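You operate a simulated robot arm through the tools that you are given. There is no shell and no other tool. Be economical: measure what you need, move in short steps, check, and stop when the job is done.

You run a simulated two-armed robot. Do the job below in one go: nothing can be reset, and whatever is moved stays where it is left.

TASK
Wind the lead back into the blue reel box and brake it.
Fine: plug into its dock first, brake off, hold the box while you turn the yellow knob till no slack is left, brake on.

Only the result counts: the job must be done as asked and must still hold three seconds after the hand-in. Knocking over, shifting, dropping, spilling or breaking anything else fails it.

THE ROBOT
Two 7-joint arms with two-finger parallel grippers on one trunk, on a base that drives. Base frame: it is fixed to the floor where the robot stands at the start and does not move with it; the origin is under the middle of the robot, x ahead of it, y to its left, z up; the surface under the hand at the start is at about z = 88. Readings come in cm, rad, newtons and seconds.
The left shoulder is at the start at [6, 14.3, 92.6], the right one opposite. With the tool pointing down near the work surface each hand reaches from about 30 to 72 cm from the robot's upright axis, wherever it stands, measured 20 degrees to its own side. Places, roughly: blue reel box (28x9x11 cm) [50, -50, 90]; dock of the blue reel box [50, -60, 90]; red brake rocker [50, -50, 90]; yellow knob [50, -50, 100]. Payload 1.57 kg a hand.
The TCP of each hand is the grasp point between the finger pads, 3 cm short of the fingertips. In the tool frame z runs along the fingers and y along their closing line. Largest opening 11 cm; finger width 2.4, thickness 1.2; the body of the gripper, 4.8 by 11.2 cm, starts 7.8 cm behind the TCP.
Orientation is told as [roll, pitch, yaw] about the base's x, y, z axes, in that order, counted from this pose: with the fingers straight down and closing along the base's y, the tool's x points along the base's -x, its y along +y and its z along -z.

THE INTERFACE
- The arms move only by the tool jog_arm. It takes "left_deltas", "right_deltas" or both (then of equal length, played together; a hand with none holds still); each is one flat list of numbers, 7 for each row, row after row: the shift along the tool's x, y, z in units of 40 mm (1.0 is 40 mm), then the turn, a rotation vector about the tool's x, y, z in units of 8 degrees (1.0 is 8 degrees), then the opening, from 0 (shut) to 1 (fully open). In form: [dx, dy, dz, ax, ay, az, fingers, dx, dy, dz, ax, ay, az, fingers, ...]. A call has 1 to 8 rows; each row shifts and turns the commanded pose from where the row before left it, along the tool's axes as they then stand. A call with a number of a shift or a turn outside -1 to 1 is refused whole. Rows are played at 5 a second. More than 5 cm and 0.15 rad between two rows, or a gripper value outside its range, and nothing of the call is played. Where a pose cannot be reached the arm comes as near as it can. A force on the tool above 90 N (or 10 N above the force at the start of the call, whichever is more), or a blocked arm, ends the call early, and 0.2 s more pass. Each finger travels about 4.5 cm/s and halts on what it meets, pressing with about 38 N; the grip force reading is that of the motor and also rises with nothing between the fingers. The clock runs only during rows and for 0.2 s after the last one: add rows that do not move to give the fingers time. The reply holds the time, the measured pose of the TCP, the force on the tool along the base axes, the opening and the grip force, in the units named above and with some noise, with the torque about the TCP (base axes, N m) and any sound that the robot's microphone picked up, and new pictures: "pictures" is both (left out), scene, wrist or none (wrist: the cameras of the hands that moved).
- Cameras (640 x 400 px; columns grow to the right, rows downward): "scene" is now at [4.44, -3.35, 154.21]; the picture's right is [-0.41, -0.91, 0.00], its down [-0.63, 0.29, -0.72] and it looks along [0.66, -0.30, -0.69] (base axes); focal length 266 px, centre (320, 200). "left" rides on the left gripper at [7, -1.6, -14.1] in its tool frame; the picture's right is [0.23, 0.97, 0.00], its down [-0.85, 0.20, -0.48] and it looks along [-0.47, 0.11, 0.88] (tool axes); focal length 222 px, centre (320, 200). "right" rides on the right gripper at [7, 1.6, -14.1] in its tool frame; the picture's right is [-0.23, 0.97, 0.00], its down [-0.86, -0.20, -0.48] and it looks along [-0.47, -0.11, 0.88] (tool axes); focal length 222 px, centre (320, 200). There is no depth. A picture from a camera that has moved, and an enlarged one, comes with that camera's place and axes in the base frame and with its lens.
- lift_body(by): slides the trunk up (or, below 0, down) by that many cm; the arms and the scene camera ride with it, the base frame stays. It gives what a move gives, with no picture.
- roll_base(legs): drives the robot by 1 to 6 legs, each [ahead, left, turn to the left] in cm, cm and rad, along the robot's own axes; the way and the turn of a leg run together, so that a leg with both is an arc; at most 150 cm and 3.142 rad a leg. The arms and the cameras ride along, it lands a little off, and it stops where it bumps. It gives what a move gives, and a new picture of the scene camera.
- aim_head(pan, tilt): turns the head with the scene camera to pan (to the left, within 1.501 rad either way) and tilt (down, from -0.506 to 1.204), counted from straight ahead of the robot. It gives what a move gives, and a new picture of the scene camera.
- close_up(camera, box): a new picture of the part [left, top, right, bottom] of that camera's present view, enlarged. The clock stands still meanwhile.
- hand_in(): hands the job in; it is judged then, once.

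Work in short steps. Places have to be worked out from the pictures, the camera data and where the tool is seen: move nearer, look again, correct. Check each grasp and each placing, and mend what went wrong. You have 120 turns and 260 pictures in all, those below and enlarged ones among them. Open the grippers and draw the arms clear of the work before you hand the job in, unless the task says otherwise; then end with one line.

The tools are called after ">>>" as name(argument=value, ...) on one line, values as JSON. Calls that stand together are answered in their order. jog_arm: Moves the arms, as the interface text tells. Its arguments: {"type":"object","properties":{"left_deltas":{"type":"array"},"right_deltas":{"type":"array"},"pictures":{"type":"string","enum":["both","scene","wrist","none"]}},"required":[]} The other tools are called the same way: lift_body (by) slides the trunk up or down; roll_base (legs) drives the base; aim_head (pan, tilt) turns the head that bears the scene camera; close_up (camera, box) takes an enlarged picture of a part of a camera's view; hand_in () hands the job in.

At the start:

```text
clock: 0.0
left_tool_pos: [46.01, -3.58, 100.0]
left_tcp_rot: [-0.001, 0.0, -0.001]
left_wrist_force: [-0.3, 1.1, 1.0]
left_ft_torque: [0.03, 0.01, 0.0]
left_opening: 10.99
left_grasp_force: 0.1
right_tool_pos: [36.17, -49.16, 99.97]
right_tcp_rot: [0.001, -0.001, -0.001]
right_wrist_force: [0.7, -0.1, 0.6]
right_ft_torque: [0.02, 0.01, 0.01]
right_opening: 10.99
right_grasp_force: 0.0
trunk travel left (down, up): [-52.5, 6.5]
robot x, y, heading: [-0.25, 0.21, -0.0]
head pan, tilt: [-0.426, 0.768]
```

scene: 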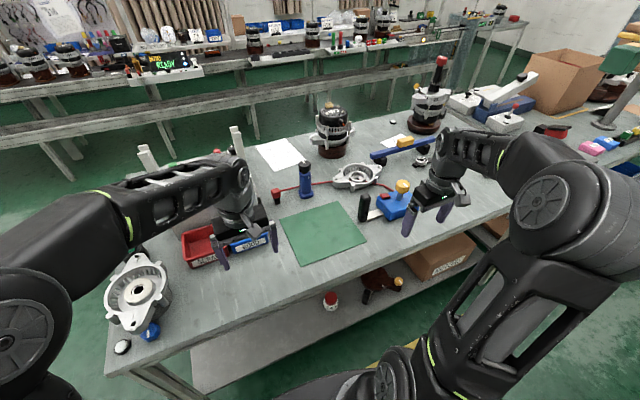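
right: 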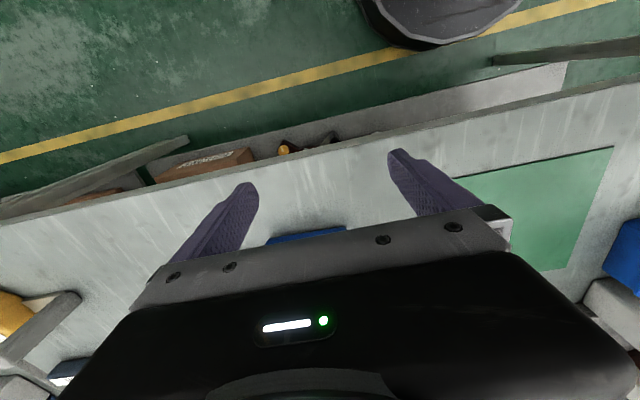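
left: 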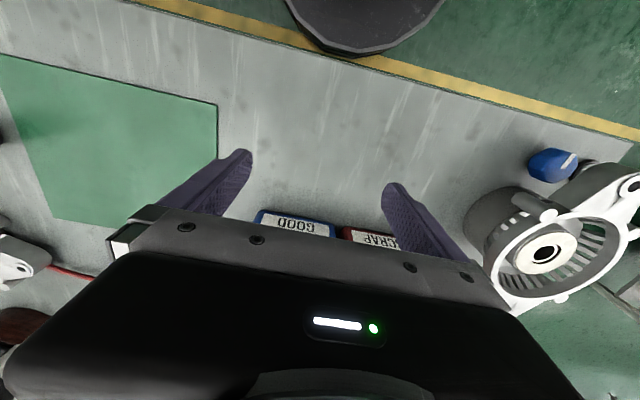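

The blue reel box with the yellow knob seems to be around pixel (395,200), beside the right hand. I look closer at it before moving.

>>> close_up(camera="scene", box=[260, 120, 460, 245])

>>> close_up(camera="scene", box=[340, 160, 436, 220])

```text
3.20 times, centred on (360, 182) of scene
camera zoom: at [4.44, -3.35, 154.21], right [-0.41, -0.91, 0.0], down [-0.63, 0.29, -0.72], along [0.66, -0.3, -0.69], focal length 852 px, centre (192, 256)
```

zoom: 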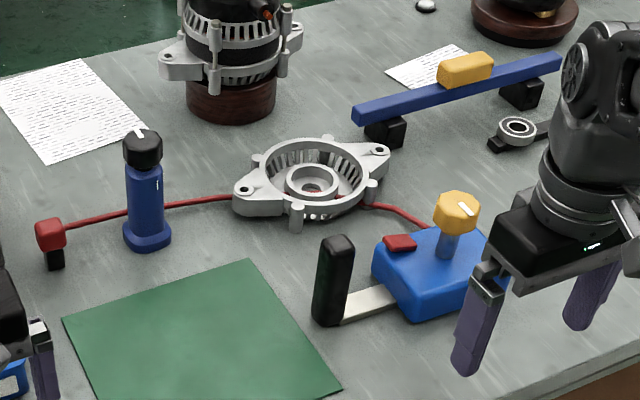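

```text
6.67 times, centred on (388, 190) of scene
camera zoom: at [4.44, -3.35, 154.21], right [-0.41, -0.91, 0.0], down [-0.63, 0.29, -0.72], along [0.66, -0.3, -0.69], focal length 1774 px, centre (-133, 267)
```

zoom: 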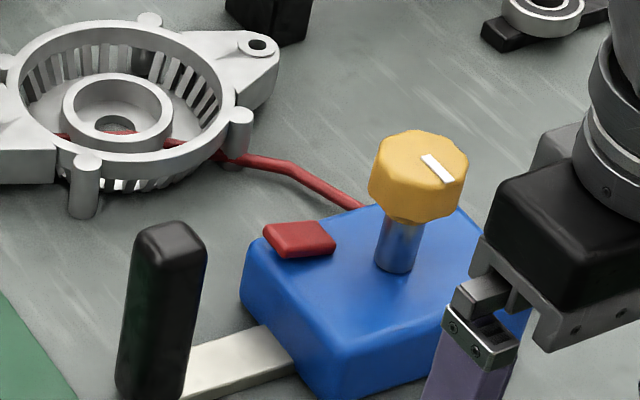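

The red lead runs from a plug near [73,-17] past a blue post and the grey housing to the box. I raise the right hand and pull it back to uncover the box and the dock.

>>> jog_arm(right_deltas=[0, 0, -1, 0, 0, 0, 1, 0, 0, -1, 0, 0, 0, 1, 0, 0, -1, 0, 0, 0, 1, 0, -1, -1, 0, 0, 0, 1, 0, -1, -1, 0, 0, 0, 1, 0, -1, 0, 0, 0, 0, 1, 0, -1, 0, 0, 0, 0, 1, 0, -1, 0, 0, 0, 0, 1], pictures="scene")

```text
refused: row 4 steps farther than a row can; nothing moved
```

Row 4 was too long; I split the diagonal.

>>> jog_arm(right_deltas=[0, 0, -1, 0, 0, 0, 1, 0, 0, -1, 0, 0, 0, 1, 0, 0, -1, 0, 0, 0, 1, 0, -0.8, -0.8, 0, 0, 0, 1, 0, -0.8, -0.8, 0, 0, 0, 1, 0, -1, 0, 0, 0, 0, 1, 0, -1, 0, 0, 0, 0, 1, 0, -1, 0, 0, 0, 0, 1], pictures="scene")

```text
clock: 1.8
left_tool_pos: [45.9, -3.54, 99.92]
left_tcp_rot: [-0.001, 0.0, 0.0]
left_wrist_force: [0.4, -0.1, 0.3]
left_ft_torque: [-0.03, -0.04, 0.01]
left_opening: 10.99
left_grasp_force: 0.0
right_tool_pos: [35.08, -60.17, 107.44]
right_tcp_rot: [0.001, -0.001, -0.001]
right_wrist_force: [-0.3, -0.2, -1.0]
right_ft_torque: [0.02, 0.01, 0.0]
right_opening: 11.01
right_grasp_force: 0.0
right hand out of reach, approached as far as the arm can: row 3, 4, 5, 6, 7
trunk travel left (down, up): [-52.5, 6.5]
robot x, y, heading: [0.04, -0.22, -0.002]
head pan, tilt: [-0.426, 0.768]
camera scene: at [4.49, -3.37, 154.2], right [-0.41, -0.91, 0.0], down [-0.63, 0.29, -0.72], along [0.65, -0.3, -0.69], focal length 266 px, centre (320, 200)
```

scene: 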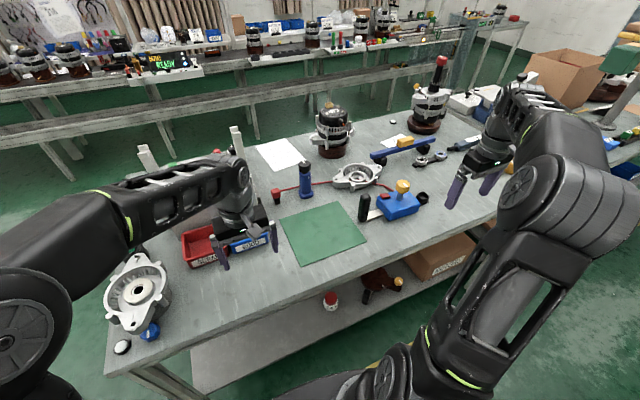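

Now the box and the dock beside it are in view; I zoom into the details.

>>> close_up(camera="scene", box=[352, 165, 448, 225])

>>> close_up(camera="scene", box=[262, 150, 390, 230])

```text
6.67 times, centred on (400, 195) of scene
camera zoom: at [4.49, -3.37, 154.2], right [-0.41, -0.91, 0.0], down [-0.63, 0.29, -0.72], along [0.65, -0.3, -0.69], focal length 1774 px, centre (-213, 233)
```

zoom: 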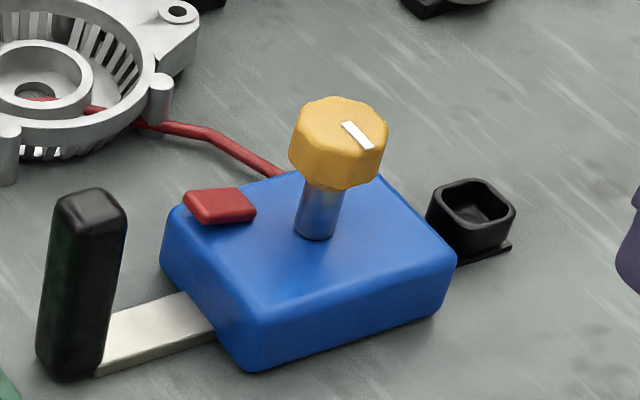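

```text
5.00 times, centred on (326, 190) of scene
camera zoom: at [4.49, -3.37, 154.2], right [-0.41, -0.91, 0.0], down [-0.63, 0.29, -0.72], along [0.65, -0.3, -0.69], focal length 1330 px, centre (290, 250)
```

zoom: 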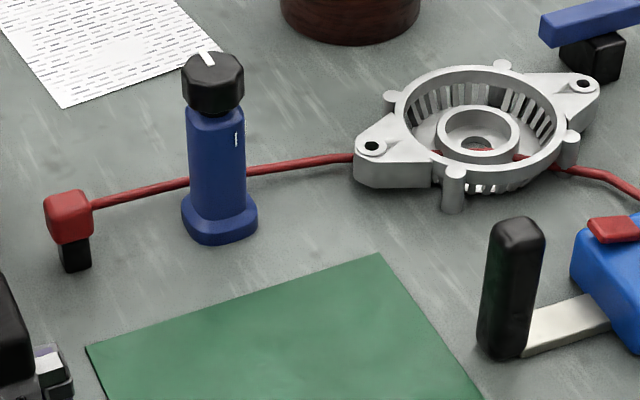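

The plug (red cap on a black prong) is near [73,-18], the post near [72,-29], and the dock socket is just right of the box. I raise the left hand a little, then drive 4 cm ahead and 20 cm to the right so one stance reaches all of it.

>>> jog_arm(left_deltas=[0, 0, -1, 0, 0, 0, 1, 0, 0, -1, 0, 0, 0, 1], pictures="none")

>>> roll_base(legs=[[0, -20, 0], [4, 0, 0]])

```text
clock: 2.4
left_tool_pos: [45.95, -3.55, 108.02]
left_tcp_rot: [-0.001, -0.001, 0.001]
left_wrist_force: [-0.1, 0.2, 0.0]
left_ft_torque: [0.01, -0.02, 0.03]
left_opening: 11.0
left_grasp_force: 0.0
right_tool_pos: [35.02, -60.12, 107.52]
right_tcp_rot: [-0.002, 0.0, 0.0]
right_wrist_force: [-0.1, 0.2, 0.1]
right_ft_torque: [0.0, -0.02, -0.02]
right_opening: 11.01
right_grasp_force: 0.0
trunk travel left (down, up): [-52.5, 6.5]
robot x, y, heading: [-0.09, -0.18, 0.001]
head pan, tilt: [-0.426, 0.768]
```

```text
clock: 4.5
left_tool_pos: [50.15, -23.73, 107.79]
left_tcp_rot: [-0.001, 0.002, 0.0]
left_wrist_force: [0.6, -0.3, -1.1]
left_ft_torque: [0.02, 0.05, 0.02]
left_opening: 11.0
left_grasp_force: 0.1
right_tool_pos: [39.18, -80.19, 107.46]
right_tcp_rot: [-0.001, 0.002, 0.0]
right_wrist_force: [0.4, 0.0, 0.7]
right_ft_torque: [0.04, 0.07, 0.05]
right_opening: 11.01
right_grasp_force: 0.0
trunk travel left (down, up): [-52.5, 6.5]
robot x, y, heading: [4.05, -20.01, -0.001]
head pan, tilt: [-0.426, 0.768]
camera scene: at [8.68, -23.51, 154.19], right [-0.41, -0.91, 0.0], down [-0.63, 0.29, -0.72], along [0.65, -0.3, -0.7], focal length 266 px, centre (320, 200)
```

scene: 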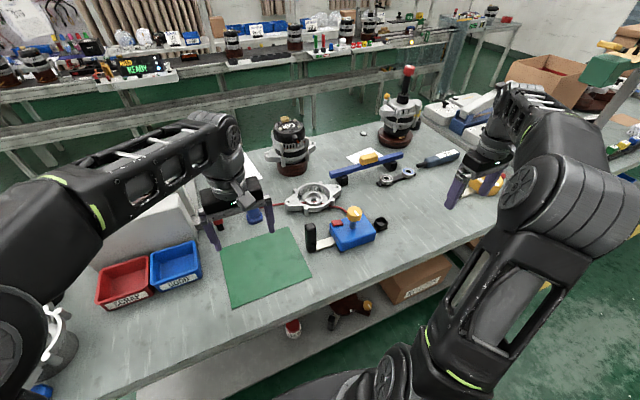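

The left hand now hides the plug and post, but its own camera may show them; I take that view and move the left hand off to the left.

>>> close_up(camera="left", box=[0, 0, 640, 400])

>>> jog_arm(left_deltas=[0, 1, 0, 0, 0, 0, 1, 0, 1, 0, 0, 0, 0, 1, 0, 1, 0, 0, 0, 0, 1, 0, 1, 0, 0, 0, 0, 1, 0, 1, 0, 0, 0, 0, 1, 0, 1, 0, 0, 0, 0, 1], pictures="scene")

```text
1.00 times, centred on (320, 200) of left (not enlarged: the box is as wide or as high as the picture)
camera zoom: at [43.28, -25.25, 122.02], right [-0.23, 0.97, 0.0], down [0.86, 0.2, 0.48], along [0.46, 0.11, -0.88], focal length 222 px, centre (320, 200)
```

zoom: 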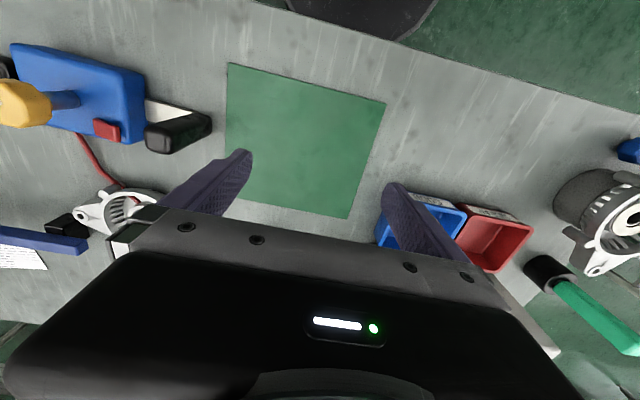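

```text
clock: 5.9
left_tool_pos: [50.14, 0.55, 107.98]
left_tcp_rot: [0.001, 0.0, -0.001]
left_wrist_force: [0.9, 0.9, -0.5]
left_ft_torque: [0.02, -0.03, -0.01]
left_opening: 11.01
left_grasp_force: 0.1
right_tool_pos: [39.04, -80.12, 107.41]
right_tcp_rot: [0.001, 0.0, 0.0]
right_wrist_force: [0.2, -0.9, -1.3]
right_ft_torque: [0.0, -0.03, -0.02]
right_opening: 11.0
right_grasp_force: 0.1
trunk travel left (down, up): [-52.5, 6.5]
robot x, y, heading: [3.88, -19.98, -0.002]
head pan, tilt: [-0.426, 0.768]
camera scene: at [8.42, -23.4, 154.21], right [-0.41, -0.91, 0.0], down [-0.63, 0.29, -0.72], along [0.66, -0.3, -0.69], focal length 266 px, centre (320, 200)
```

scene: 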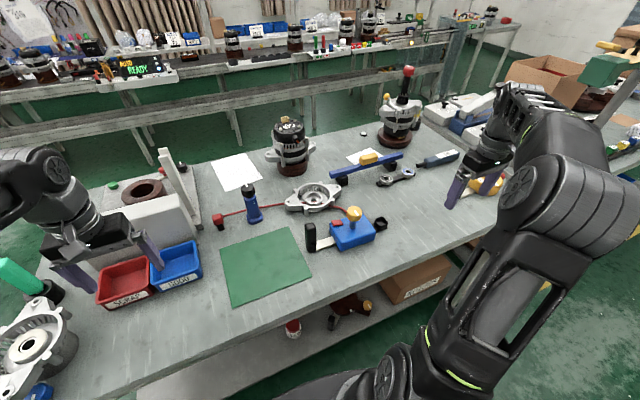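

All objects are visible now. I zoom on the plug/post/housing and on the box to triangulate with this second viewpoint.

>>> close_up(camera="scene", box=[200, 165, 360, 265])

>>> close_up(camera="scene", box=[300, 195, 396, 255])

>>> close_up(camera="scene", box=[280, 170, 360, 220])

```text
4.00 times, centred on (280, 215) of scene
camera zoom: at [8.42, -23.4, 154.21], right [-0.41, -0.91, 0.0], down [-0.63, 0.29, -0.72], along [0.66, -0.3, -0.69], focal length 1064 px, centre (480, 140)
```

zoom: 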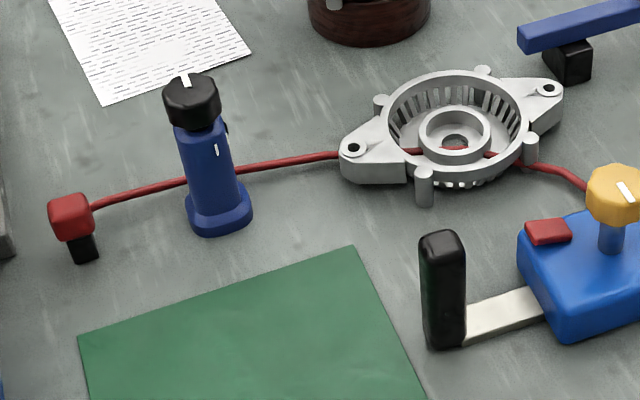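

```text
6.67 times, centred on (348, 225) of scene
camera zoom: at [8.42, -23.4, 154.21], right [-0.41, -0.91, 0.0], down [-0.63, 0.29, -0.72], along [0.66, -0.3, -0.69], focal length 1774 px, centre (133, 33)
```

zoom: 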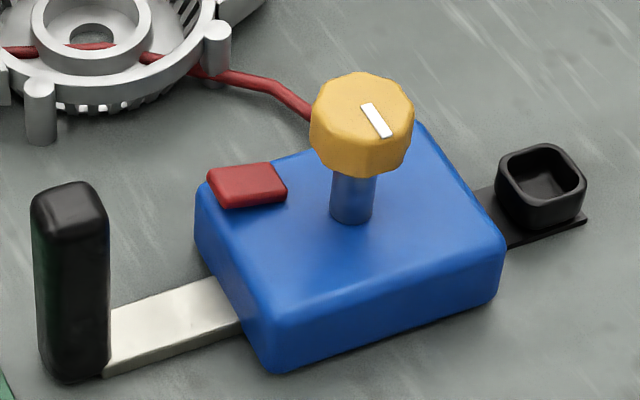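

```text
8.00 times, centred on (320, 195) of scene
camera zoom: at [8.42, -23.4, 154.21], right [-0.41, -0.91, 0.0], down [-0.63, 0.29, -0.72], along [0.66, -0.3, -0.69], focal length 2129 px, centre (320, 240)
```

zoom: 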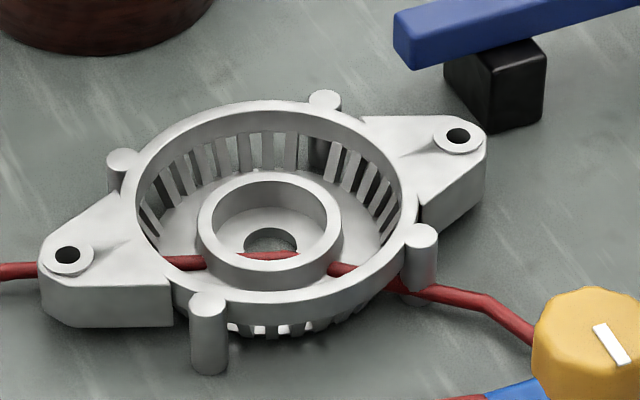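

Triangulation: plug cap centre ≈ [71.7,-17.2,92.7], dock opening ≈ [51.2,-64.3,90.7], knob ≈ [50.2,-52.3,~101]. The lead visibly runs straight through the housing mesh, so it is only drawn there. I zoom on the plug and dock for their yaw.

>>> close_up(camera="scene", box=[204, 207, 236, 237])

>>> close_up(camera="scene", box=[362, 208, 394, 238])

```text
13.33 times, centred on (220, 222) of scene
camera zoom: at [8.42, -23.4, 154.21], right [-0.41, -0.91, 0.0], down [-0.63, 0.29, -0.72], along [0.66, -0.3, -0.69], focal length 3548 px, centre (1653, -93)
```

zoom: 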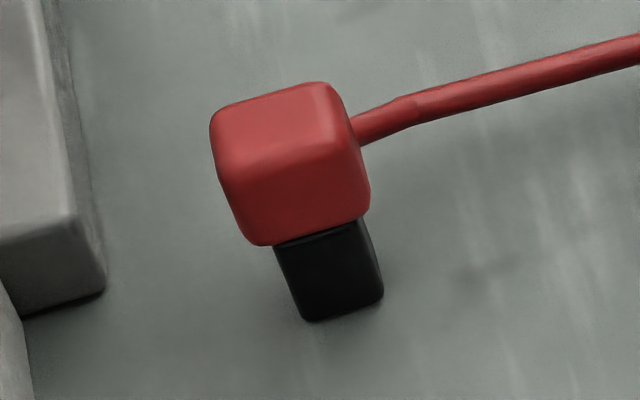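

```text
13.33 times, centred on (378, 223) of scene
camera zoom: at [8.42, -23.4, 154.21], right [-0.41, -0.91, 0.0], down [-0.63, 0.29, -0.72], along [0.66, -0.3, -0.69], focal length 3548 px, centre (-453, -107)
```

zoom: 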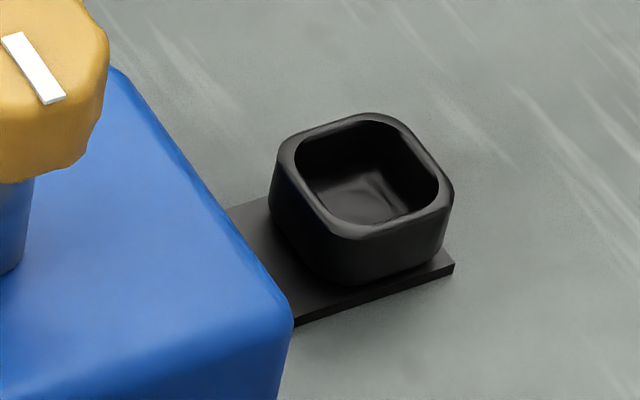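

The plug and dock are both aligned with the base axes (prong ≈1.8 cm, opening ≈2.3 cm). I'll grip the plug along x, high on the cap, so the lead side stays free; first bring the right hand inward over the clear front of the table.

>>> jog_arm(right_deltas=[0, 1, 0, 0, 0, 0, 1, 0, 1, 0, 0, 0, 0, 1, 0, 1, 0, 0, 0, 0, 1, 0, 1, 0, 0, 0, 0, 1, 0, 1, 0, 0, 0, 0, 1, 0, 1, 0, 0, 0, 0, 1, 0, 1, 0, 0, 0, 0, 1, 0, 0, -1, 0, 0, 0, 1], pictures="none")

>>> jog_arm(right_deltas=[0, 0, 0, 0, 0, -1, 1, 0, 0, 0, 0, 0, -1, 1, 0, 0, 0, 0, 0, -1, 1, 0, 0, 0, 0, 0, -1, 1, 0, 0, 0, 0, 0, -1, 1, 0, 0, 0, 0, 0, -1, 1, 0, 0, 0, 0, 0, -1, 1, 0, 0, 0, 0, 0, -1, 1], pictures="none")

```text
clock: 7.7
left_tool_pos: [50.14, 0.51, 107.84]
left_tcp_rot: [-0.002, -0.002, 0.001]
left_wrist_force: [-0.3, 0.4, -0.2]
left_ft_torque: [0.01, -0.02, 0.03]
left_opening: 11.01
left_grasp_force: 0.1
right_tool_pos: [39.01, -52.2, 111.32]
right_tcp_rot: [-0.002, 0.0, -0.001]
right_wrist_force: [-0.2, 0.7, -0.2]
right_ft_torque: [-0.03, 0.0, 0.06]
right_opening: 11.0
right_grasp_force: 0.1
trunk travel left (down, up): [-52.5, 6.5]
robot x, y, heading: [4.02, -20.22, -0.001]
head pan, tilt: [-0.426, 0.768]
```

```text
clock: 9.5
left_tool_pos: [49.99, 0.35, 107.89]
left_tcp_rot: [-0.001, 0.0, 0.0]
left_wrist_force: [0.9, 0.1, -1.4]
left_ft_torque: [0.01, 0.01, 0.0]
left_opening: 10.99
left_grasp_force: 0.0
right_tool_pos: [39.02, -52.26, 111.41]
right_tcp_rot: [-0.001, 0.0, 1.119]
right_wrist_force: [0.3, 0.7, 0.3]
right_ft_torque: [0.02, 0.0, 0.0]
right_opening: 11.01
right_grasp_force: 0.1
trunk travel left (down, up): [-52.5, 6.5]
robot x, y, heading: [3.86, -20.15, -0.003]
head pan, tilt: [-0.426, 0.768]
```

Yaw turns freely. I finish the turn to 90° and start toward y≈-36 (tool −x is now base +y).

>>> jog_arm(right_deltas=[0, 0, 0, 0, 0, -1, 1, 0, 0, 0, 0, 0, -1, 1, 0, 0, 0, 0, 0, -1, 1, 0, 0, 0, 0, 0, -0.235, 1, -1, 0, 0, 0, 0, 0, 1, -1, 0, 0, 0, 0, 0, 1, -1, 0, 0, 0, 0, 0, 1, -1, 0, 0, 0, 0, 0, 1], pictures="none")

>>> jog_arm(right_deltas=[-1, 0, 0, 0, 0, 0, 1, -1, 0, 0, 0, 0, 0, 1, -1, 0, 0, 0, 0, 0, 1, -1, 0, 0, 0, 0, 0, 1, -0.7, 0, 0, 0, 0, 0, 1, 0, -1, 0, 0, 0, 0, 1, 0, -1, 0, 0, 0, 0, 1, 0, -1, 0, 0, 0, 0, 1], pictures="none")

>>> jog_arm(right_deltas=[0, -1, 0, 0, 0, 0, 1, 0, -1, 0, 0, 0, 0, 1, 0, -1, 0, 0, 0, 0, 1, 0, -1, 0, 0, 0, 0, 1, 0, -1, 0, 0, 0, 0, 1], pictures="both")

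```text
clock: 11.3
left_tool_pos: [50.21, 0.38, 107.77]
left_tcp_rot: [0.0, -0.001, 0.0]
left_wrist_force: [-0.3, 0.1, -0.3]
left_ft_torque: [0.0, 0.0, 0.0]
left_opening: 11.01
left_grasp_force: 0.1
right_tool_pos: [39.12, -36.05, 111.34]
right_tcp_rot: [-0.001, 0.001, 1.567]
right_wrist_force: [0.0, -0.6, -0.1]
right_ft_torque: [0.01, 0.02, 0.04]
right_opening: 10.98
right_grasp_force: 0.0
trunk travel left (down, up): [-52.5, 6.5]
robot x, y, heading: [4.24, -19.98, 0.003]
head pan, tilt: [-0.426, 0.768]
```

```text
clock: 13.1
left_tool_pos: [50.13, 0.38, 107.89]
left_tcp_rot: [0.0, 0.0, 0.0]
left_wrist_force: [1.2, 0.5, -0.4]
left_ft_torque: [-0.02, 0.02, -0.02]
left_opening: 11.0
left_grasp_force: 0.1
right_tool_pos: [50.61, -17.44, 110.01]
right_tcp_rot: [-0.003, -0.001, 1.57]
right_wrist_force: [0.6, 0.2, -0.6]
right_ft_torque: [-0.02, 0.01, -0.01]
right_opening: 11.0
right_grasp_force: 0.1
right hand out of reach, approached as far as the arm can: row 8
trunk travel left (down, up): [-52.5, 6.5]
robot x, y, heading: [4.12, -20.32, -0.0]
head pan, tilt: [-0.426, 0.768]
```

```text
clock: 14.3
left_tool_pos: [50.14, 0.4, 107.82]
left_tcp_rot: [0.0, -0.001, 0.001]
left_wrist_force: [0.1, -0.1, 0.2]
left_ft_torque: [0.01, 0.02, 0.02]
left_opening: 10.98
left_grasp_force: 0.1
right_tool_pos: [57.82, -16.77, 105.95]
right_tcp_rot: [-0.006, -0.003, 1.569]
right_wrist_force: [0.6, -0.3, -0.6]
right_ft_torque: [0.01, 0.01, 0.04]
right_opening: 11.01
right_grasp_force: 0.1
right hand out of reach, approached as far as the arm can: row 1, 2, 3, 4, 5
trunk travel left (down, up): [-52.5, 6.5]
robot x, y, heading: [3.72, -20.17, -0.002]
head pan, tilt: [-0.426, 0.768]
camera scene: at [8.43, -23.43, 154.21], right [-0.41, -0.91, 0.0], down [-0.63, 0.29, -0.72], along [0.66, -0.3, -0.69], focal length 266 px, centre (320, 200)
camera right: at [56.2, -23.87, 120.11], right [-0.97, 0.23, 0.0], down [0.2, 0.85, 0.48], along [0.11, 0.47, -0.88], focal length 222 px, centre (320, 200)
```

scene: 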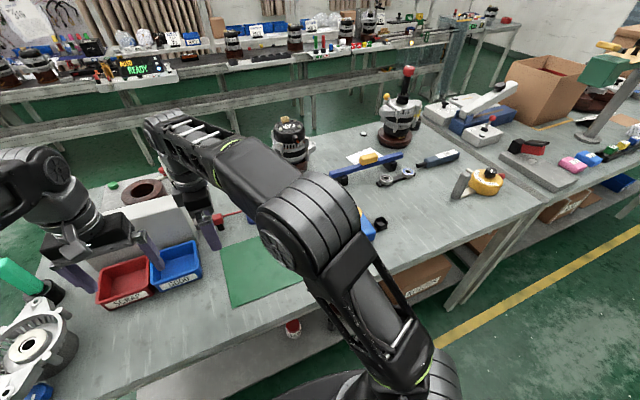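
right: 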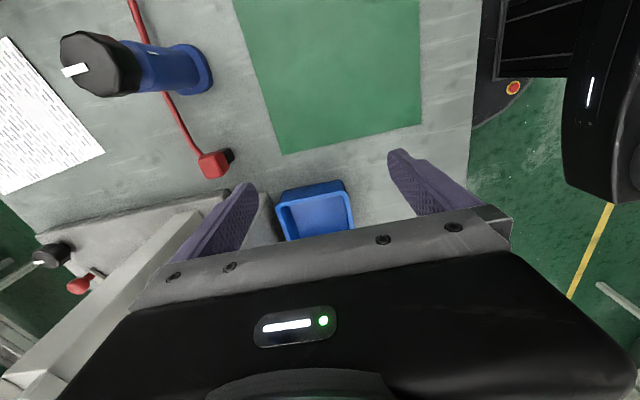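

The right arm runs short of reach here, and there is a tall white post near [77,-10] to mind. I'll draw both hands back and to the right, raise the trunk, then shift the base left by 18 cm and ahead 2 cm so the plug lies straight ahead of the right shoulder.

>>> jog_arm(left_deltas=[0, 0, 0, 0, 0, 0, 1, 0, 0, 0, 0, 0, 0, 1, 0, -1, 0, 0, 0, 0, 1, 0, -1, 0, 0, 0, 0, 1, 0, -1, 0, 0, 0, 0, 1, 0, -1, 0, 0, 0, 0, 1], right_deltas=[0, 1, 0, 0, 0, 0, 1, 0, 1, 0, 0, 0, 0, 1, 1, 0, 0, 0, 0, 0, 1, 1, 0, 0, 0, 0, 0, 1, 1, 0, 0, 0, 0, 0, 1, 1, 0, 0, 0, 0, 0, 1], pictures="none")

>>> lift_body(by=6.5)

```text
clock: 15.7
left_tool_pos: [50.03, -15.79, 107.97]
left_tcp_rot: [0.002, 0.001, -0.001]
left_wrist_force: [0.1, 0.0, 0.9]
left_ft_torque: [0.03, -0.01, -0.01]
left_opening: 11.03
left_grasp_force: 0.0
right_tool_pos: [49.83, -32.94, 105.91]
right_tcp_rot: [-0.001, 0.0, 1.57]
right_wrist_force: [-0.3, -0.7, 0.6]
right_ft_torque: [0.01, 0.04, -0.06]
right_opening: 11.0
right_grasp_force: 0.1
trunk travel left (down, up): [-52.5, 6.5]
robot x, y, heading: [4.01, -20.18, 0.001]
head pan, tilt: [-0.426, 0.768]
```

```text
clock: 16.7
left_tool_pos: [50.13, -15.58, 114.44]
left_tcp_rot: [0.0, 0.001, -0.001]
left_wrist_force: [-0.2, 0.7, 0.6]
left_ft_torque: [0.02, 0.01, 0.0]
left_opening: 10.98
left_grasp_force: 0.0
right_tool_pos: [49.8, -32.9, 112.4]
right_tcp_rot: [0.001, 0.0, 1.569]
right_wrist_force: [0.3, -0.1, -0.6]
right_ft_torque: [-0.02, 0.03, -0.01]
right_opening: 11.01
right_grasp_force: 0.1
trunk travel left (down, up): [-59.0, 0.0]
robot x, y, heading: [4.11, -20.17, -0.002]
head pan, tilt: [-0.426, 0.768]
```

Good: commanded pose follows the clipped one. Now I roll left 18 cm and ahead 2 cm.

>>> roll_base(legs=[[0, 18, 0], [2, 0, 0]])

```text
clock: 18.6
left_tool_pos: [52.22, 2.37, 114.38]
left_tcp_rot: [-0.001, 0.003, -0.001]
left_wrist_force: [0.1, 1.2, -0.2]
left_ft_torque: [-0.01, 0.04, 0.02]
left_opening: 11.0
left_grasp_force: 0.1
right_tool_pos: [51.96, -15.02, 112.43]
right_tcp_rot: [0.002, -0.001, 1.569]
right_wrist_force: [1.3, 0.0, 0.2]
right_ft_torque: [0.01, 0.06, -0.01]
right_opening: 11.01
right_grasp_force: 0.0
trunk travel left (down, up): [-59.0, 0.0]
robot x, y, heading: [5.71, -1.94, -0.001]
head pan, tilt: [-0.426, 0.768]
camera scene: at [10.58, -5.54, 160.7], right [-0.41, -0.91, 0.0], down [-0.63, 0.29, -0.72], along [0.65, -0.3, -0.7], focal length 266 px, centre (320, 200)
```

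scene: 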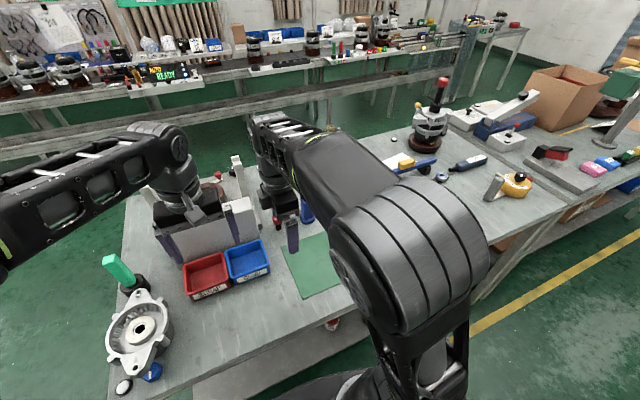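

I move the right hand ahead toward the plug while lowering to z≈104, then look with the wrist camera.

>>> jog_arm(right_deltas=[0.57, 0, 0.7, 0, 0, 0, 1, 0, -0.8, 0.7, 0, 0, 0, 1, 0, -0.8, 0.7, 0, 0, 0, 1, 0, -1, 0, 0, 0, 0, 1, 0, -1, 0, 0, 0, 0, 1], pictures="both")

>>> close_up(camera="right", box=[100, 60, 420, 260])

```text
clock: 19.8
left_tool_pos: [52.09, 2.36, 114.44]
left_tcp_rot: [-0.001, 0.0, 0.0]
left_wrist_force: [-0.8, -0.4, -0.6]
left_ft_torque: [0.01, 0.0, -0.03]
left_opening: 10.99
left_grasp_force: 0.0
right_tool_pos: [65.16, -17.17, 104.16]
right_tcp_rot: [-0.004, -0.002, 1.57]
right_wrist_force: [0.2, 0.5, -0.6]
right_ft_torque: [-0.02, -0.01, 0.0]
right_opening: 11.0
right_grasp_force: 0.0
right hand out of reach, approached as far as the arm can: row 5
trunk travel left (down, up): [-59.0, 0.0]
robot x, y, heading: [6.15, -2.37, -0.005]
head pan, tilt: [-0.426, 0.768]
camera scene: at [10.49, -5.42, 160.71], right [-0.41, -0.91, 0.0], down [-0.63, 0.29, -0.72], along [0.65, -0.3, -0.69], focal length 266 px, centre (320, 200)
camera right: at [63.58, -24.12, 118.24], right [-0.97, 0.23, 0.0], down [0.2, 0.86, 0.48], along [0.11, 0.47, -0.88], focal length 222 px, centre (320, 200)
```

scene: 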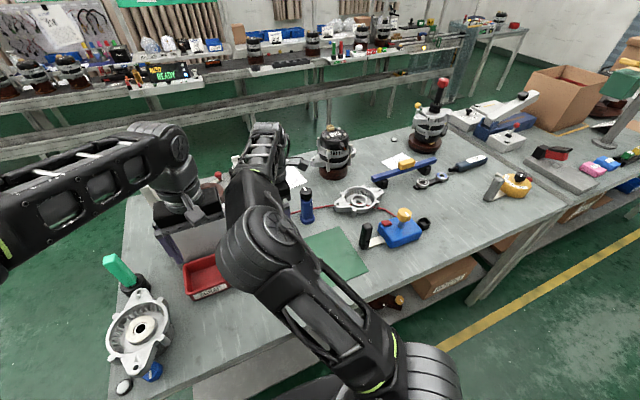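
right: 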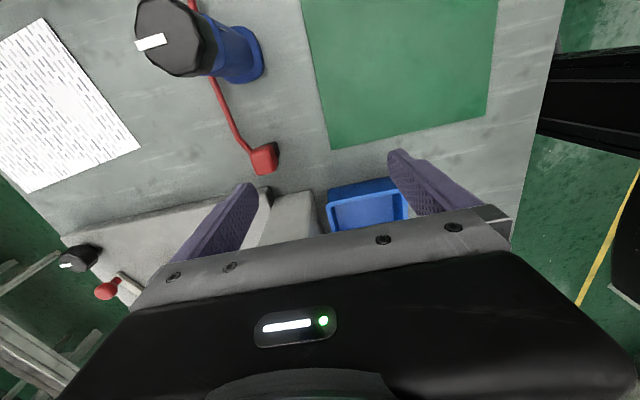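

```text
2.00 times, centred on (260, 160) of right
camera zoom: at [63.58, -24.12, 118.24], right [-0.97, 0.23, 0.0], down [0.2, 0.86, 0.48], along [0.11, 0.47, -0.88], focal length 444 px, centre (440, 280)
```

zoom: 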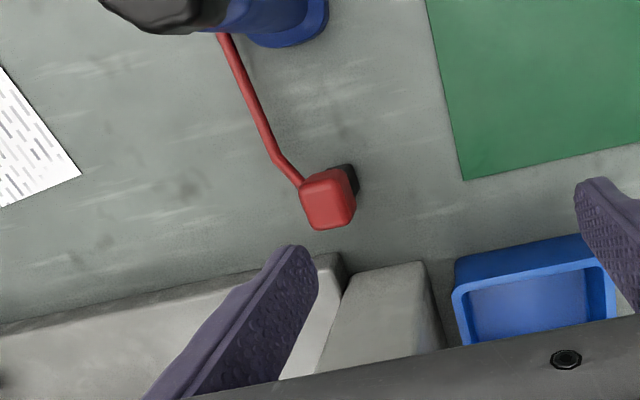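

The wrist view confirms the cap at ≈[72,-17.1]; the tall white post stands near [75+,-11]. I narrow the fingers, tilt the hand 10° so its wrist leans away from the post, and test whether it can get ahead at z≈100.

>>> jog_arm(right_deltas=[0, 0, 0, 0, -0.65, 0, 0.65, 0, 0, 0, 0, -0.6, 0, 0.65, 0, 0, 1, 0, 0, 0, 0.65, 0, -1, 0, 0, 0, 0, 0.65, 0, -0.7, 0, 0, 0, 0, 0.65], pictures="wrist")

```text
clock: 21.0
left_tool_pos: [52.14, 2.25, 114.4]
left_tcp_rot: [0.001, 0.001, 0.0]
left_wrist_force: [0.1, 0.0, 0.2]
left_ft_torque: [0.0, -0.02, 0.03]
left_opening: 11.0
left_grasp_force: 0.1
right_tool_pos: [64.53, -13.89, 100.47]
right_tcp_rot: [0.001, -0.172, 1.57]
right_wrist_force: [0.1, 0.2, -0.3]
right_ft_torque: [-0.02, -0.02, 0.01]
right_opening: 7.17
right_grasp_force: 0.0
right hand out of reach, approached as far as the arm can: row 1, 2, 4, 5
trunk travel left (down, up): [-59.0, 0.0]
robot x, y, heading: [6.11, -2.4, -0.001]
head pan, tilt: [-0.426, 0.768]
camera right: at [62.87, -23.17, 113.17], right [-0.97, 0.23, 0.04], down [0.2, 0.76, 0.62], along [0.11, 0.61, -0.78], focal length 222 px, centre (320, 200)
```

right: 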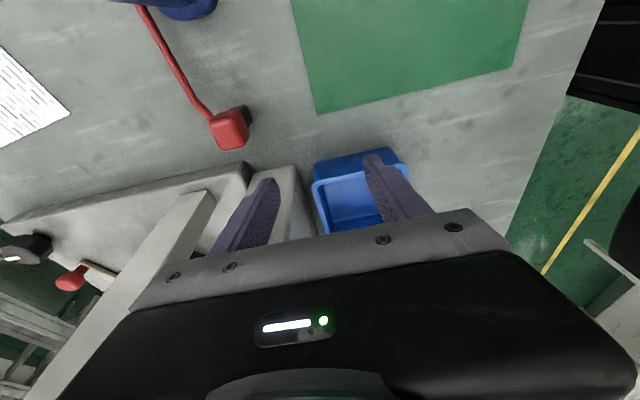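

Still about 7 cm short. Turning the robot left about 40° would bring the right shoulder closer to the plug, so I untilt, lift and retract the right hand to around [38,-48] first.

>>> jog_arm(right_deltas=[0, 1, -0.5, 0, 0, 0, 0.65, 0, 1, -0.5, 0, 0, 0, 0.65, 0, 0, 0, 0, 0.65, 0, 0.65, 0, 0, 0, 0, 0.6, 0, 0.65, 0, 0.7, -0.8, 0, 0, 0, 0.65, 0, 0.7, -0.8, 0, 0, 0, 0.65, 0.8, 0.8, 0, 0, 0, 0, 0.65, 0.8, 0.8, 0, 0, 0, 0, 0.65], pictures="none")

>>> jog_arm(right_deltas=[0.8, 0.8, 0, 0, 0, 0, 0.65, 0.8, 0.6, 0, 0, 0, 0, 0.65, 1, 0, 0, 0, 0, 0, 0.65, 1, 0, 0, 0, 0, 0, 0.65, 1, 0, 0, 0, 0, 0, 0.65, 1, 0, 0, 0, 0, 0, 0.65, 1, 0, 0, 0, 0, 0, 0.65], pictures="none")

```text
clock: 22.8
left_tool_pos: [52.02, 2.17, 114.42]
left_tcp_rot: [0.0, 0.0, 0.001]
left_wrist_force: [-0.7, 0.0, -0.4]
left_ft_torque: [0.01, -0.02, 0.02]
left_opening: 11.02
left_grasp_force: 0.0
right_tool_pos: [44.44, -21.2, 110.81]
right_tcp_rot: [-0.001, 0.001, 1.569]
right_wrist_force: [-0.3, -0.3, 0.7]
right_ft_torque: [0.01, -0.04, -0.05]
right_opening: 7.12
right_grasp_force: 0.1
trunk travel left (down, up): [-59.0, 0.0]
robot x, y, heading: [6.13, -1.93, -0.001]
head pan, tilt: [-0.426, 0.768]
```

```text
clock: 24.4
left_tool_pos: [52.1, 2.19, 114.59]
left_tcp_rot: [-0.001, -0.001, 0.001]
left_wrist_force: [-0.4, 0.5, 0.3]
left_ft_torque: [0.01, 0.01, 0.04]
left_opening: 11.0
left_grasp_force: 0.0
right_tool_pos: [38.85, -47.35, 110.78]
right_tcp_rot: [0.0, 0.0, 1.57]
right_wrist_force: [0.3, 0.2, -0.2]
right_ft_torque: [0.03, -0.01, -0.01]
right_opening: 7.15
right_grasp_force: 0.1
trunk travel left (down, up): [-59.0, 0.0]
robot x, y, heading: [6.11, -2.15, -0.005]
head pan, tilt: [-0.426, 0.768]
```

Now I pre-turn the hand by −40° and rotate the base left 0.70 rad.

>>> jog_arm(right_deltas=[0, 0, 0, 0, 0, 1, 0.65, 0, 0, 0, 0, 0, 1, 0.65, 0, 0, 0, 0, 0, 1, 0.65, 0, 0, 0, 0, 0, 1, 0.65, 0, 0, 0, 0, 0, 1, 0.65], pictures="none")

>>> roll_base(legs=[[0, 0, 0.7]])

>>> aim_head(pan=-0.95, tilt=0.75)

```text
clock: 25.6
left_tool_pos: [52.11, 2.26, 114.47]
left_tcp_rot: [0.001, 0.0, 0.001]
left_wrist_force: [1.1, 0.0, 0.3]
left_ft_torque: [-0.02, -0.02, 0.02]
left_opening: 11.01
left_grasp_force: 0.1
right_tool_pos: [38.77, -47.34, 110.75]
right_tcp_rot: [0.0, -0.001, 0.868]
right_wrist_force: [-0.4, -0.4, -0.8]
right_ft_torque: [0.01, -0.02, -0.01]
right_opening: 7.14
right_grasp_force: 0.0
trunk travel left (down, up): [-59.0, 0.0]
robot x, y, heading: [5.69, -2.04, 0.001]
head pan, tilt: [-0.426, 0.768]
```

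```text
clock: 27.9
left_tool_pos: [38.61, 30.74, 114.39]
left_tcp_rot: [-0.001, 0.001, 0.69]
left_wrist_force: [0.3, 1.3, 1.0]
left_ft_torque: [0.01, -0.03, -0.01]
left_opening: 10.99
left_grasp_force: 0.0
right_tool_pos: [59.94, -15.94, 110.92]
right_tcp_rot: [0.0, 0.0, 1.562]
right_wrist_force: [0.1, -0.9, -0.8]
right_ft_torque: [0.01, 0.04, 0.03]
right_opening: 7.16
right_grasp_force: 0.0
trunk travel left (down, up): [-59.0, 0.0]
robot x, y, heading: [5.95, -1.81, 0.692]
head pan, tilt: [-0.426, 0.768]
camera scene: at [11.54, -1.88, 160.71], right [0.26, -0.96, 0.0], down [-0.67, -0.18, -0.72], along [0.69, 0.19, -0.69], focal length 266 px, centre (320, 200)
```

scene: 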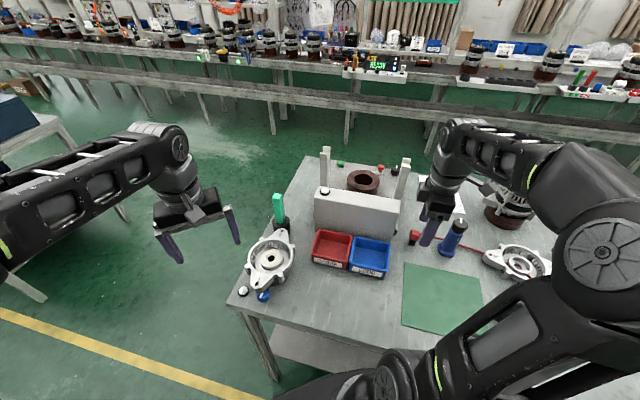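

```text
clock: 28.8
left_tool_pos: [38.49, 30.71, 114.49]
left_tcp_rot: [0.001, 0.0, 0.692]
left_wrist_force: [-0.1, 0.0, -0.2]
left_ft_torque: [0.01, -0.02, 0.0]
left_opening: 11.01
left_grasp_force: 0.0
right_tool_pos: [60.05, -15.9, 110.81]
right_tcp_rot: [-0.001, 0.0, 1.562]
right_wrist_force: [-0.4, -0.5, 0.0]
right_ft_torque: [-0.02, -0.01, 0.0]
right_opening: 7.14
right_grasp_force: 0.0
trunk travel left (down, up): [-59.0, 0.0]
robot x, y, heading: [5.75, -2.29, 0.694]
head pan, tilt: [-0.949, 0.75]
camera scene: at [11.64, -6.16, 160.85], right [-0.25, -0.97, 0.0], down [-0.66, 0.17, -0.73], along [0.71, -0.19, -0.68], focal length 266 px, centre (320, 200)
```

scene: 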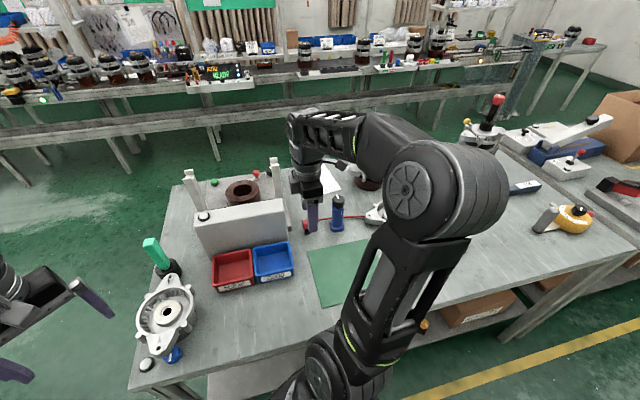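

Now the hand is well placed. I go ahead to [71.8,-17.3] while descending to z≈101.

>>> jog_arm(right_deltas=[0.33, -0.7, 0.7, 0, 0, -0.05, 0.65, 0, -0.75, 0.7, 0, 0, 0, 0.65, 0, -0.75, 0.7, 0, 0, 0, 0.65, 0, -0.75, 0.4, 0, 0, 0, 0.65], pictures="both")

```text
clock: 29.8
left_tool_pos: [38.69, 30.69, 114.36]
left_tcp_rot: [0.001, 0.001, 0.692]
left_wrist_force: [0.3, 0.6, -0.8]
left_ft_torque: [0.01, -0.05, 0.01]
left_opening: 10.97
left_grasp_force: 0.1
right_tool_pos: [71.98, -17.33, 100.62]
right_tcp_rot: [0.001, 0.0, 1.569]
right_wrist_force: [-0.1, 0.1, 0.5]
right_ft_torque: [-0.03, 0.0, 0.0]
right_opening: 7.16
right_grasp_force: 0.0
trunk travel left (down, up): [-59.0, 0.0]
robot x, y, heading: [5.86, -1.72, 0.692]
head pan, tilt: [-0.949, 0.75]
camera scene: at [11.74, -6.16, 160.85], right [-0.26, -0.97, 0.0], down [-0.66, 0.17, -0.73], along [0.71, -0.19, -0.68], focal length 266 px, centre (320, 200)
camera right: at [70.4, -24.29, 114.78], right [-0.97, 0.23, 0.0], down [0.2, 0.85, 0.48], along [0.11, 0.47, -0.88], focal length 222 px, centre (320, 200)
```

scene: 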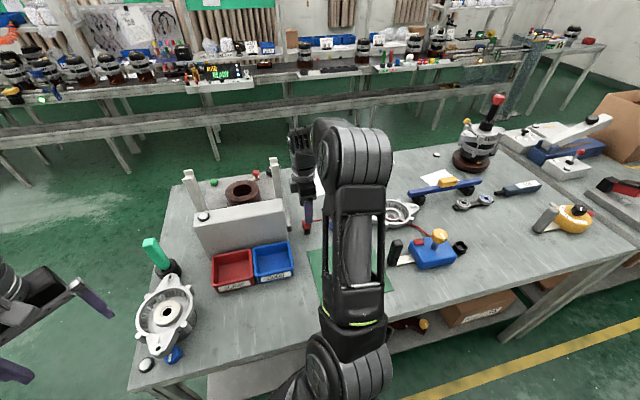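
right: 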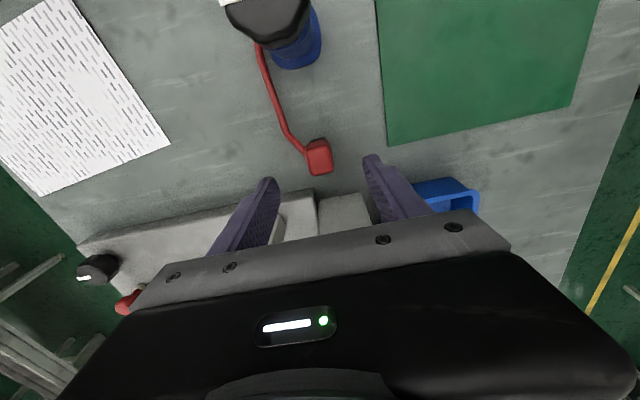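

The cap sits at ≈[72.0,-17.4], right under the TCP. I descend to z≈94.7 with fingers open and look.

>>> jog_arm(right_deltas=[0, 0, 0.5, 0, 0, 0, 0.65, 0, 0, 0.5, 0, 0, 0, 0.65, 0, 0, 0.48, 0, 0, 0, 0.65], pictures="wrist")

>>> close_up(camera="right", box=[220, 80, 420, 205])

>>> close_up(camera="scene", box=[265, 170, 345, 240])

```text
clock: 30.6
left_tool_pos: [38.76, 30.64, 114.48]
left_tcp_rot: [0.0, 0.0, 0.691]
left_wrist_force: [-0.1, -0.9, 0.6]
left_ft_torque: [0.02, 0.02, -0.02]
left_opening: 11.01
left_grasp_force: 0.0
right_tool_pos: [71.87, -17.32, 94.81]
right_tcp_rot: [0.002, -0.001, 1.569]
right_wrist_force: [1.1, 0.4, -0.9]
right_ft_torque: [0.03, 0.0, 0.0]
right_opening: 7.14
right_grasp_force: 0.1
trunk travel left (down, up): [-59.0, 0.0]
robot x, y, heading: [6.32, -1.84, 0.691]
head pan, tilt: [-0.949, 0.75]
camera right: at [70.28, -24.28, 108.92], right [-0.97, 0.23, 0.0], down [0.2, 0.85, 0.48], along [0.11, 0.47, -0.88], focal length 222 px, centre (320, 200)
```

right: 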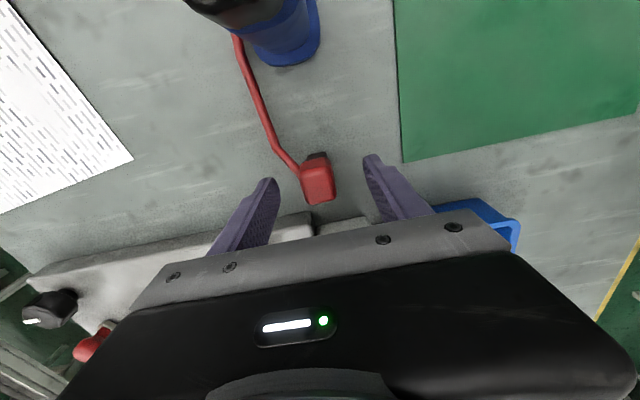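

```text
3.20 times, centred on (320, 142) of right
camera zoom: at [70.28, -24.28, 108.92], right [-0.97, 0.23, 0.0], down [0.2, 0.85, 0.48], along [0.11, 0.47, -0.88], focal length 711 px, centre (320, 384)
```

zoom: 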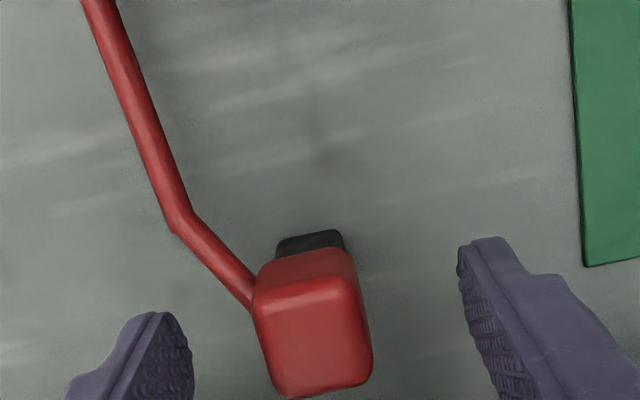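

```text
5.71 times, centred on (305, 205) of scene
camera zoom: at [11.72, -6.18, 160.85], right [-0.26, -0.97, 0.0], down [-0.66, 0.17, -0.73], along [0.71, -0.19, -0.68], focal length 1521 px, centre (406, 171)
```

zoom: 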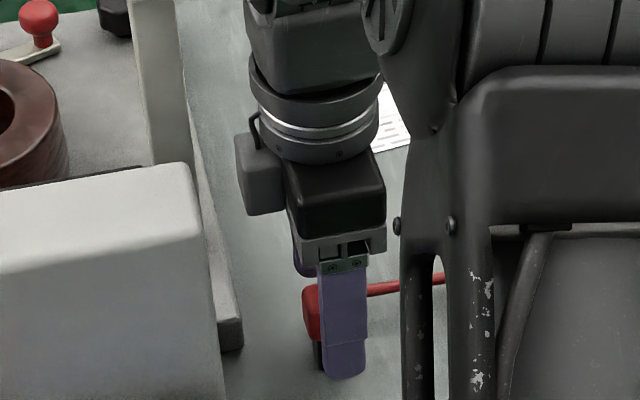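

The cap is between the fingers. I close on it (with a tiny shift to keep off the lead corner).

>>> jog_arm(right_deltas=[-0.06, 0, 0, 0, 0, 0, 0.65, 0, 0, 0, 0, 0, 0, 0.4, 0, 0, 0, 0, 0, 0, 0.2, 0, 0, 0, 0, 0, 0, 0.1, 0, 0, 0, 0, 0, 0, 0, 0, 0, 0, 0, 0, 0, 0, 0, 0, 0, 0, 0, 0, 0], pictures="wrist")

>>> close_up(camera="right", box=[220, 100, 420, 225])

```text
clock: 32.2
left_tool_pos: [38.61, 30.51, 114.39]
left_tcp_rot: [0.001, 0.0, 0.692]
left_wrist_force: [0.4, 0.2, -0.1]
left_ft_torque: [0.01, 0.02, -0.01]
left_opening: 10.99
left_grasp_force: 0.0
right_tool_pos: [71.9, -17.1, 94.84]
right_tcp_rot: [0.001, -0.001, 1.568]
right_wrist_force: [0.1, 0.4, 0.1]
right_ft_torque: [-0.01, -0.04, 0.03]
right_opening: 2.46
right_grasp_force: 36.7
trunk travel left (down, up): [-59.0, 0.0]
robot x, y, heading: [5.92, -2.12, 0.69]
head pan, tilt: [-0.949, 0.75]
camera right: at [70.24, -24.04, 109.02], right [-0.97, 0.23, 0.0], down [0.2, 0.85, 0.48], along [0.11, 0.47, -0.88], focal length 222 px, centre (320, 200)
```

right: 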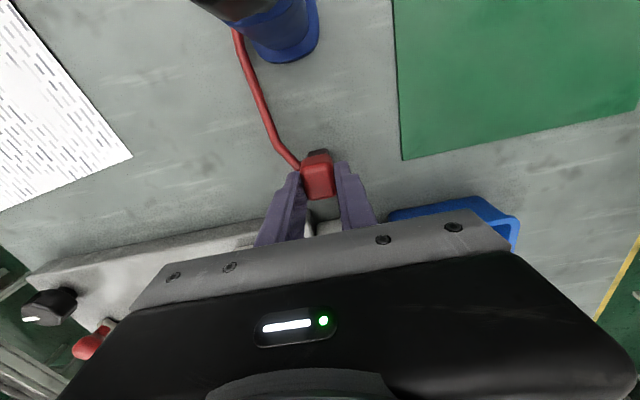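

```text
3.20 times, centred on (320, 162) of right
camera zoom: at [70.24, -24.04, 109.02], right [-0.97, 0.23, 0.0], down [0.2, 0.85, 0.48], along [0.11, 0.47, -0.88], focal length 711 px, centre (320, 320)
```

zoom: 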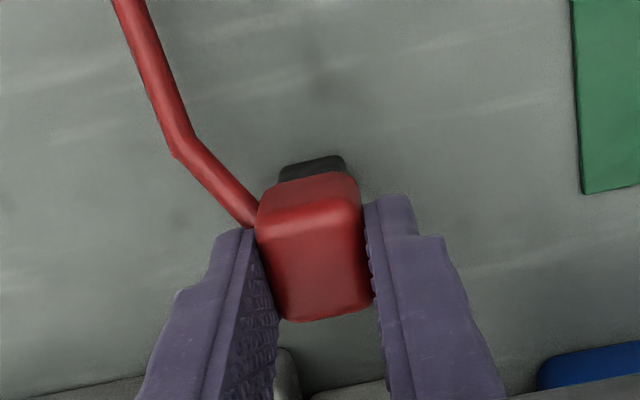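

Gripped (2.46 cm, 37 N). I lift it straight up 13 cm and check it is held.

>>> jog_arm(right_deltas=[0, 0, -0.4, 0, 0, 0, 0, 0, 0, -0.6, 0, 0, 0, 0, 0, 0, -0.8, 0, 0, 0, 0, 0, 0, -0.8, 0, 0, 0, 0, 0, 0, -0.6, 0, 0, 0, 0], pictures="both")

```text
clock: 33.4
left_tool_pos: [38.61, 30.66, 114.39]
left_tcp_rot: [0.0, 0.0, 0.691]
left_wrist_force: [0.3, 0.0, -0.1]
left_ft_torque: [-0.03, 0.05, -0.01]
left_opening: 11.02
left_grasp_force: 0.0
right_tool_pos: [71.84, -17.08, 107.61]
right_tcp_rot: [0.0, 0.0, 1.57]
right_wrist_force: [-0.6, 0.4, -0.6]
right_ft_torque: [-0.01, 0.0, 0.03]
right_opening: 2.49
right_grasp_force: 36.8
trunk travel left (down, up): [-59.0, 0.0]
robot x, y, heading: [5.99, -2.07, 0.688]
head pan, tilt: [-0.949, 0.75]
camera scene: at [11.62, -6.17, 160.85], right [-0.26, -0.97, 0.0], down [-0.66, 0.17, -0.73], along [0.71, -0.19, -0.68], focal length 266 px, centre (320, 200)
camera right: at [70.24, -24.07, 121.88], right [-0.97, 0.23, 0.0], down [0.2, 0.85, 0.48], along [0.11, 0.47, -0.88], focal length 222 px, centre (320, 200)
```

scene: 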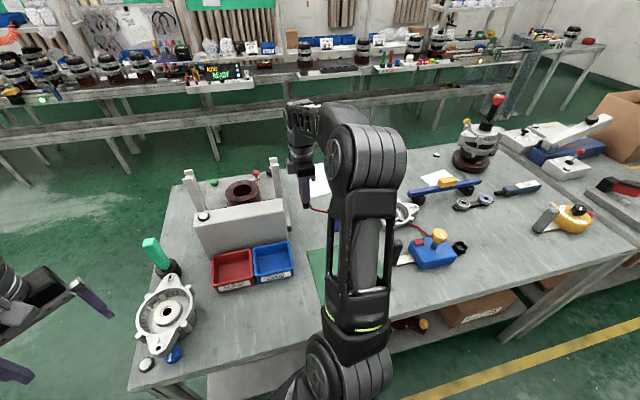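
right: 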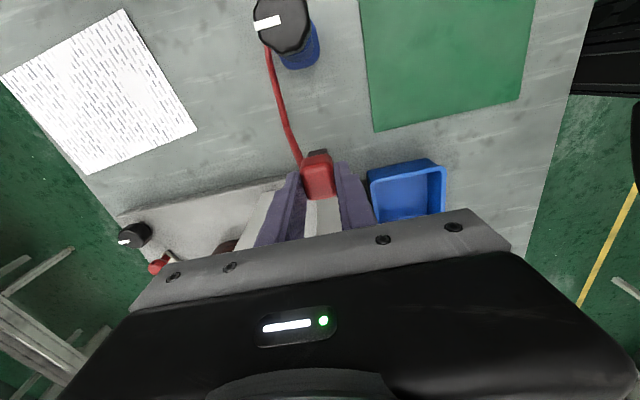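

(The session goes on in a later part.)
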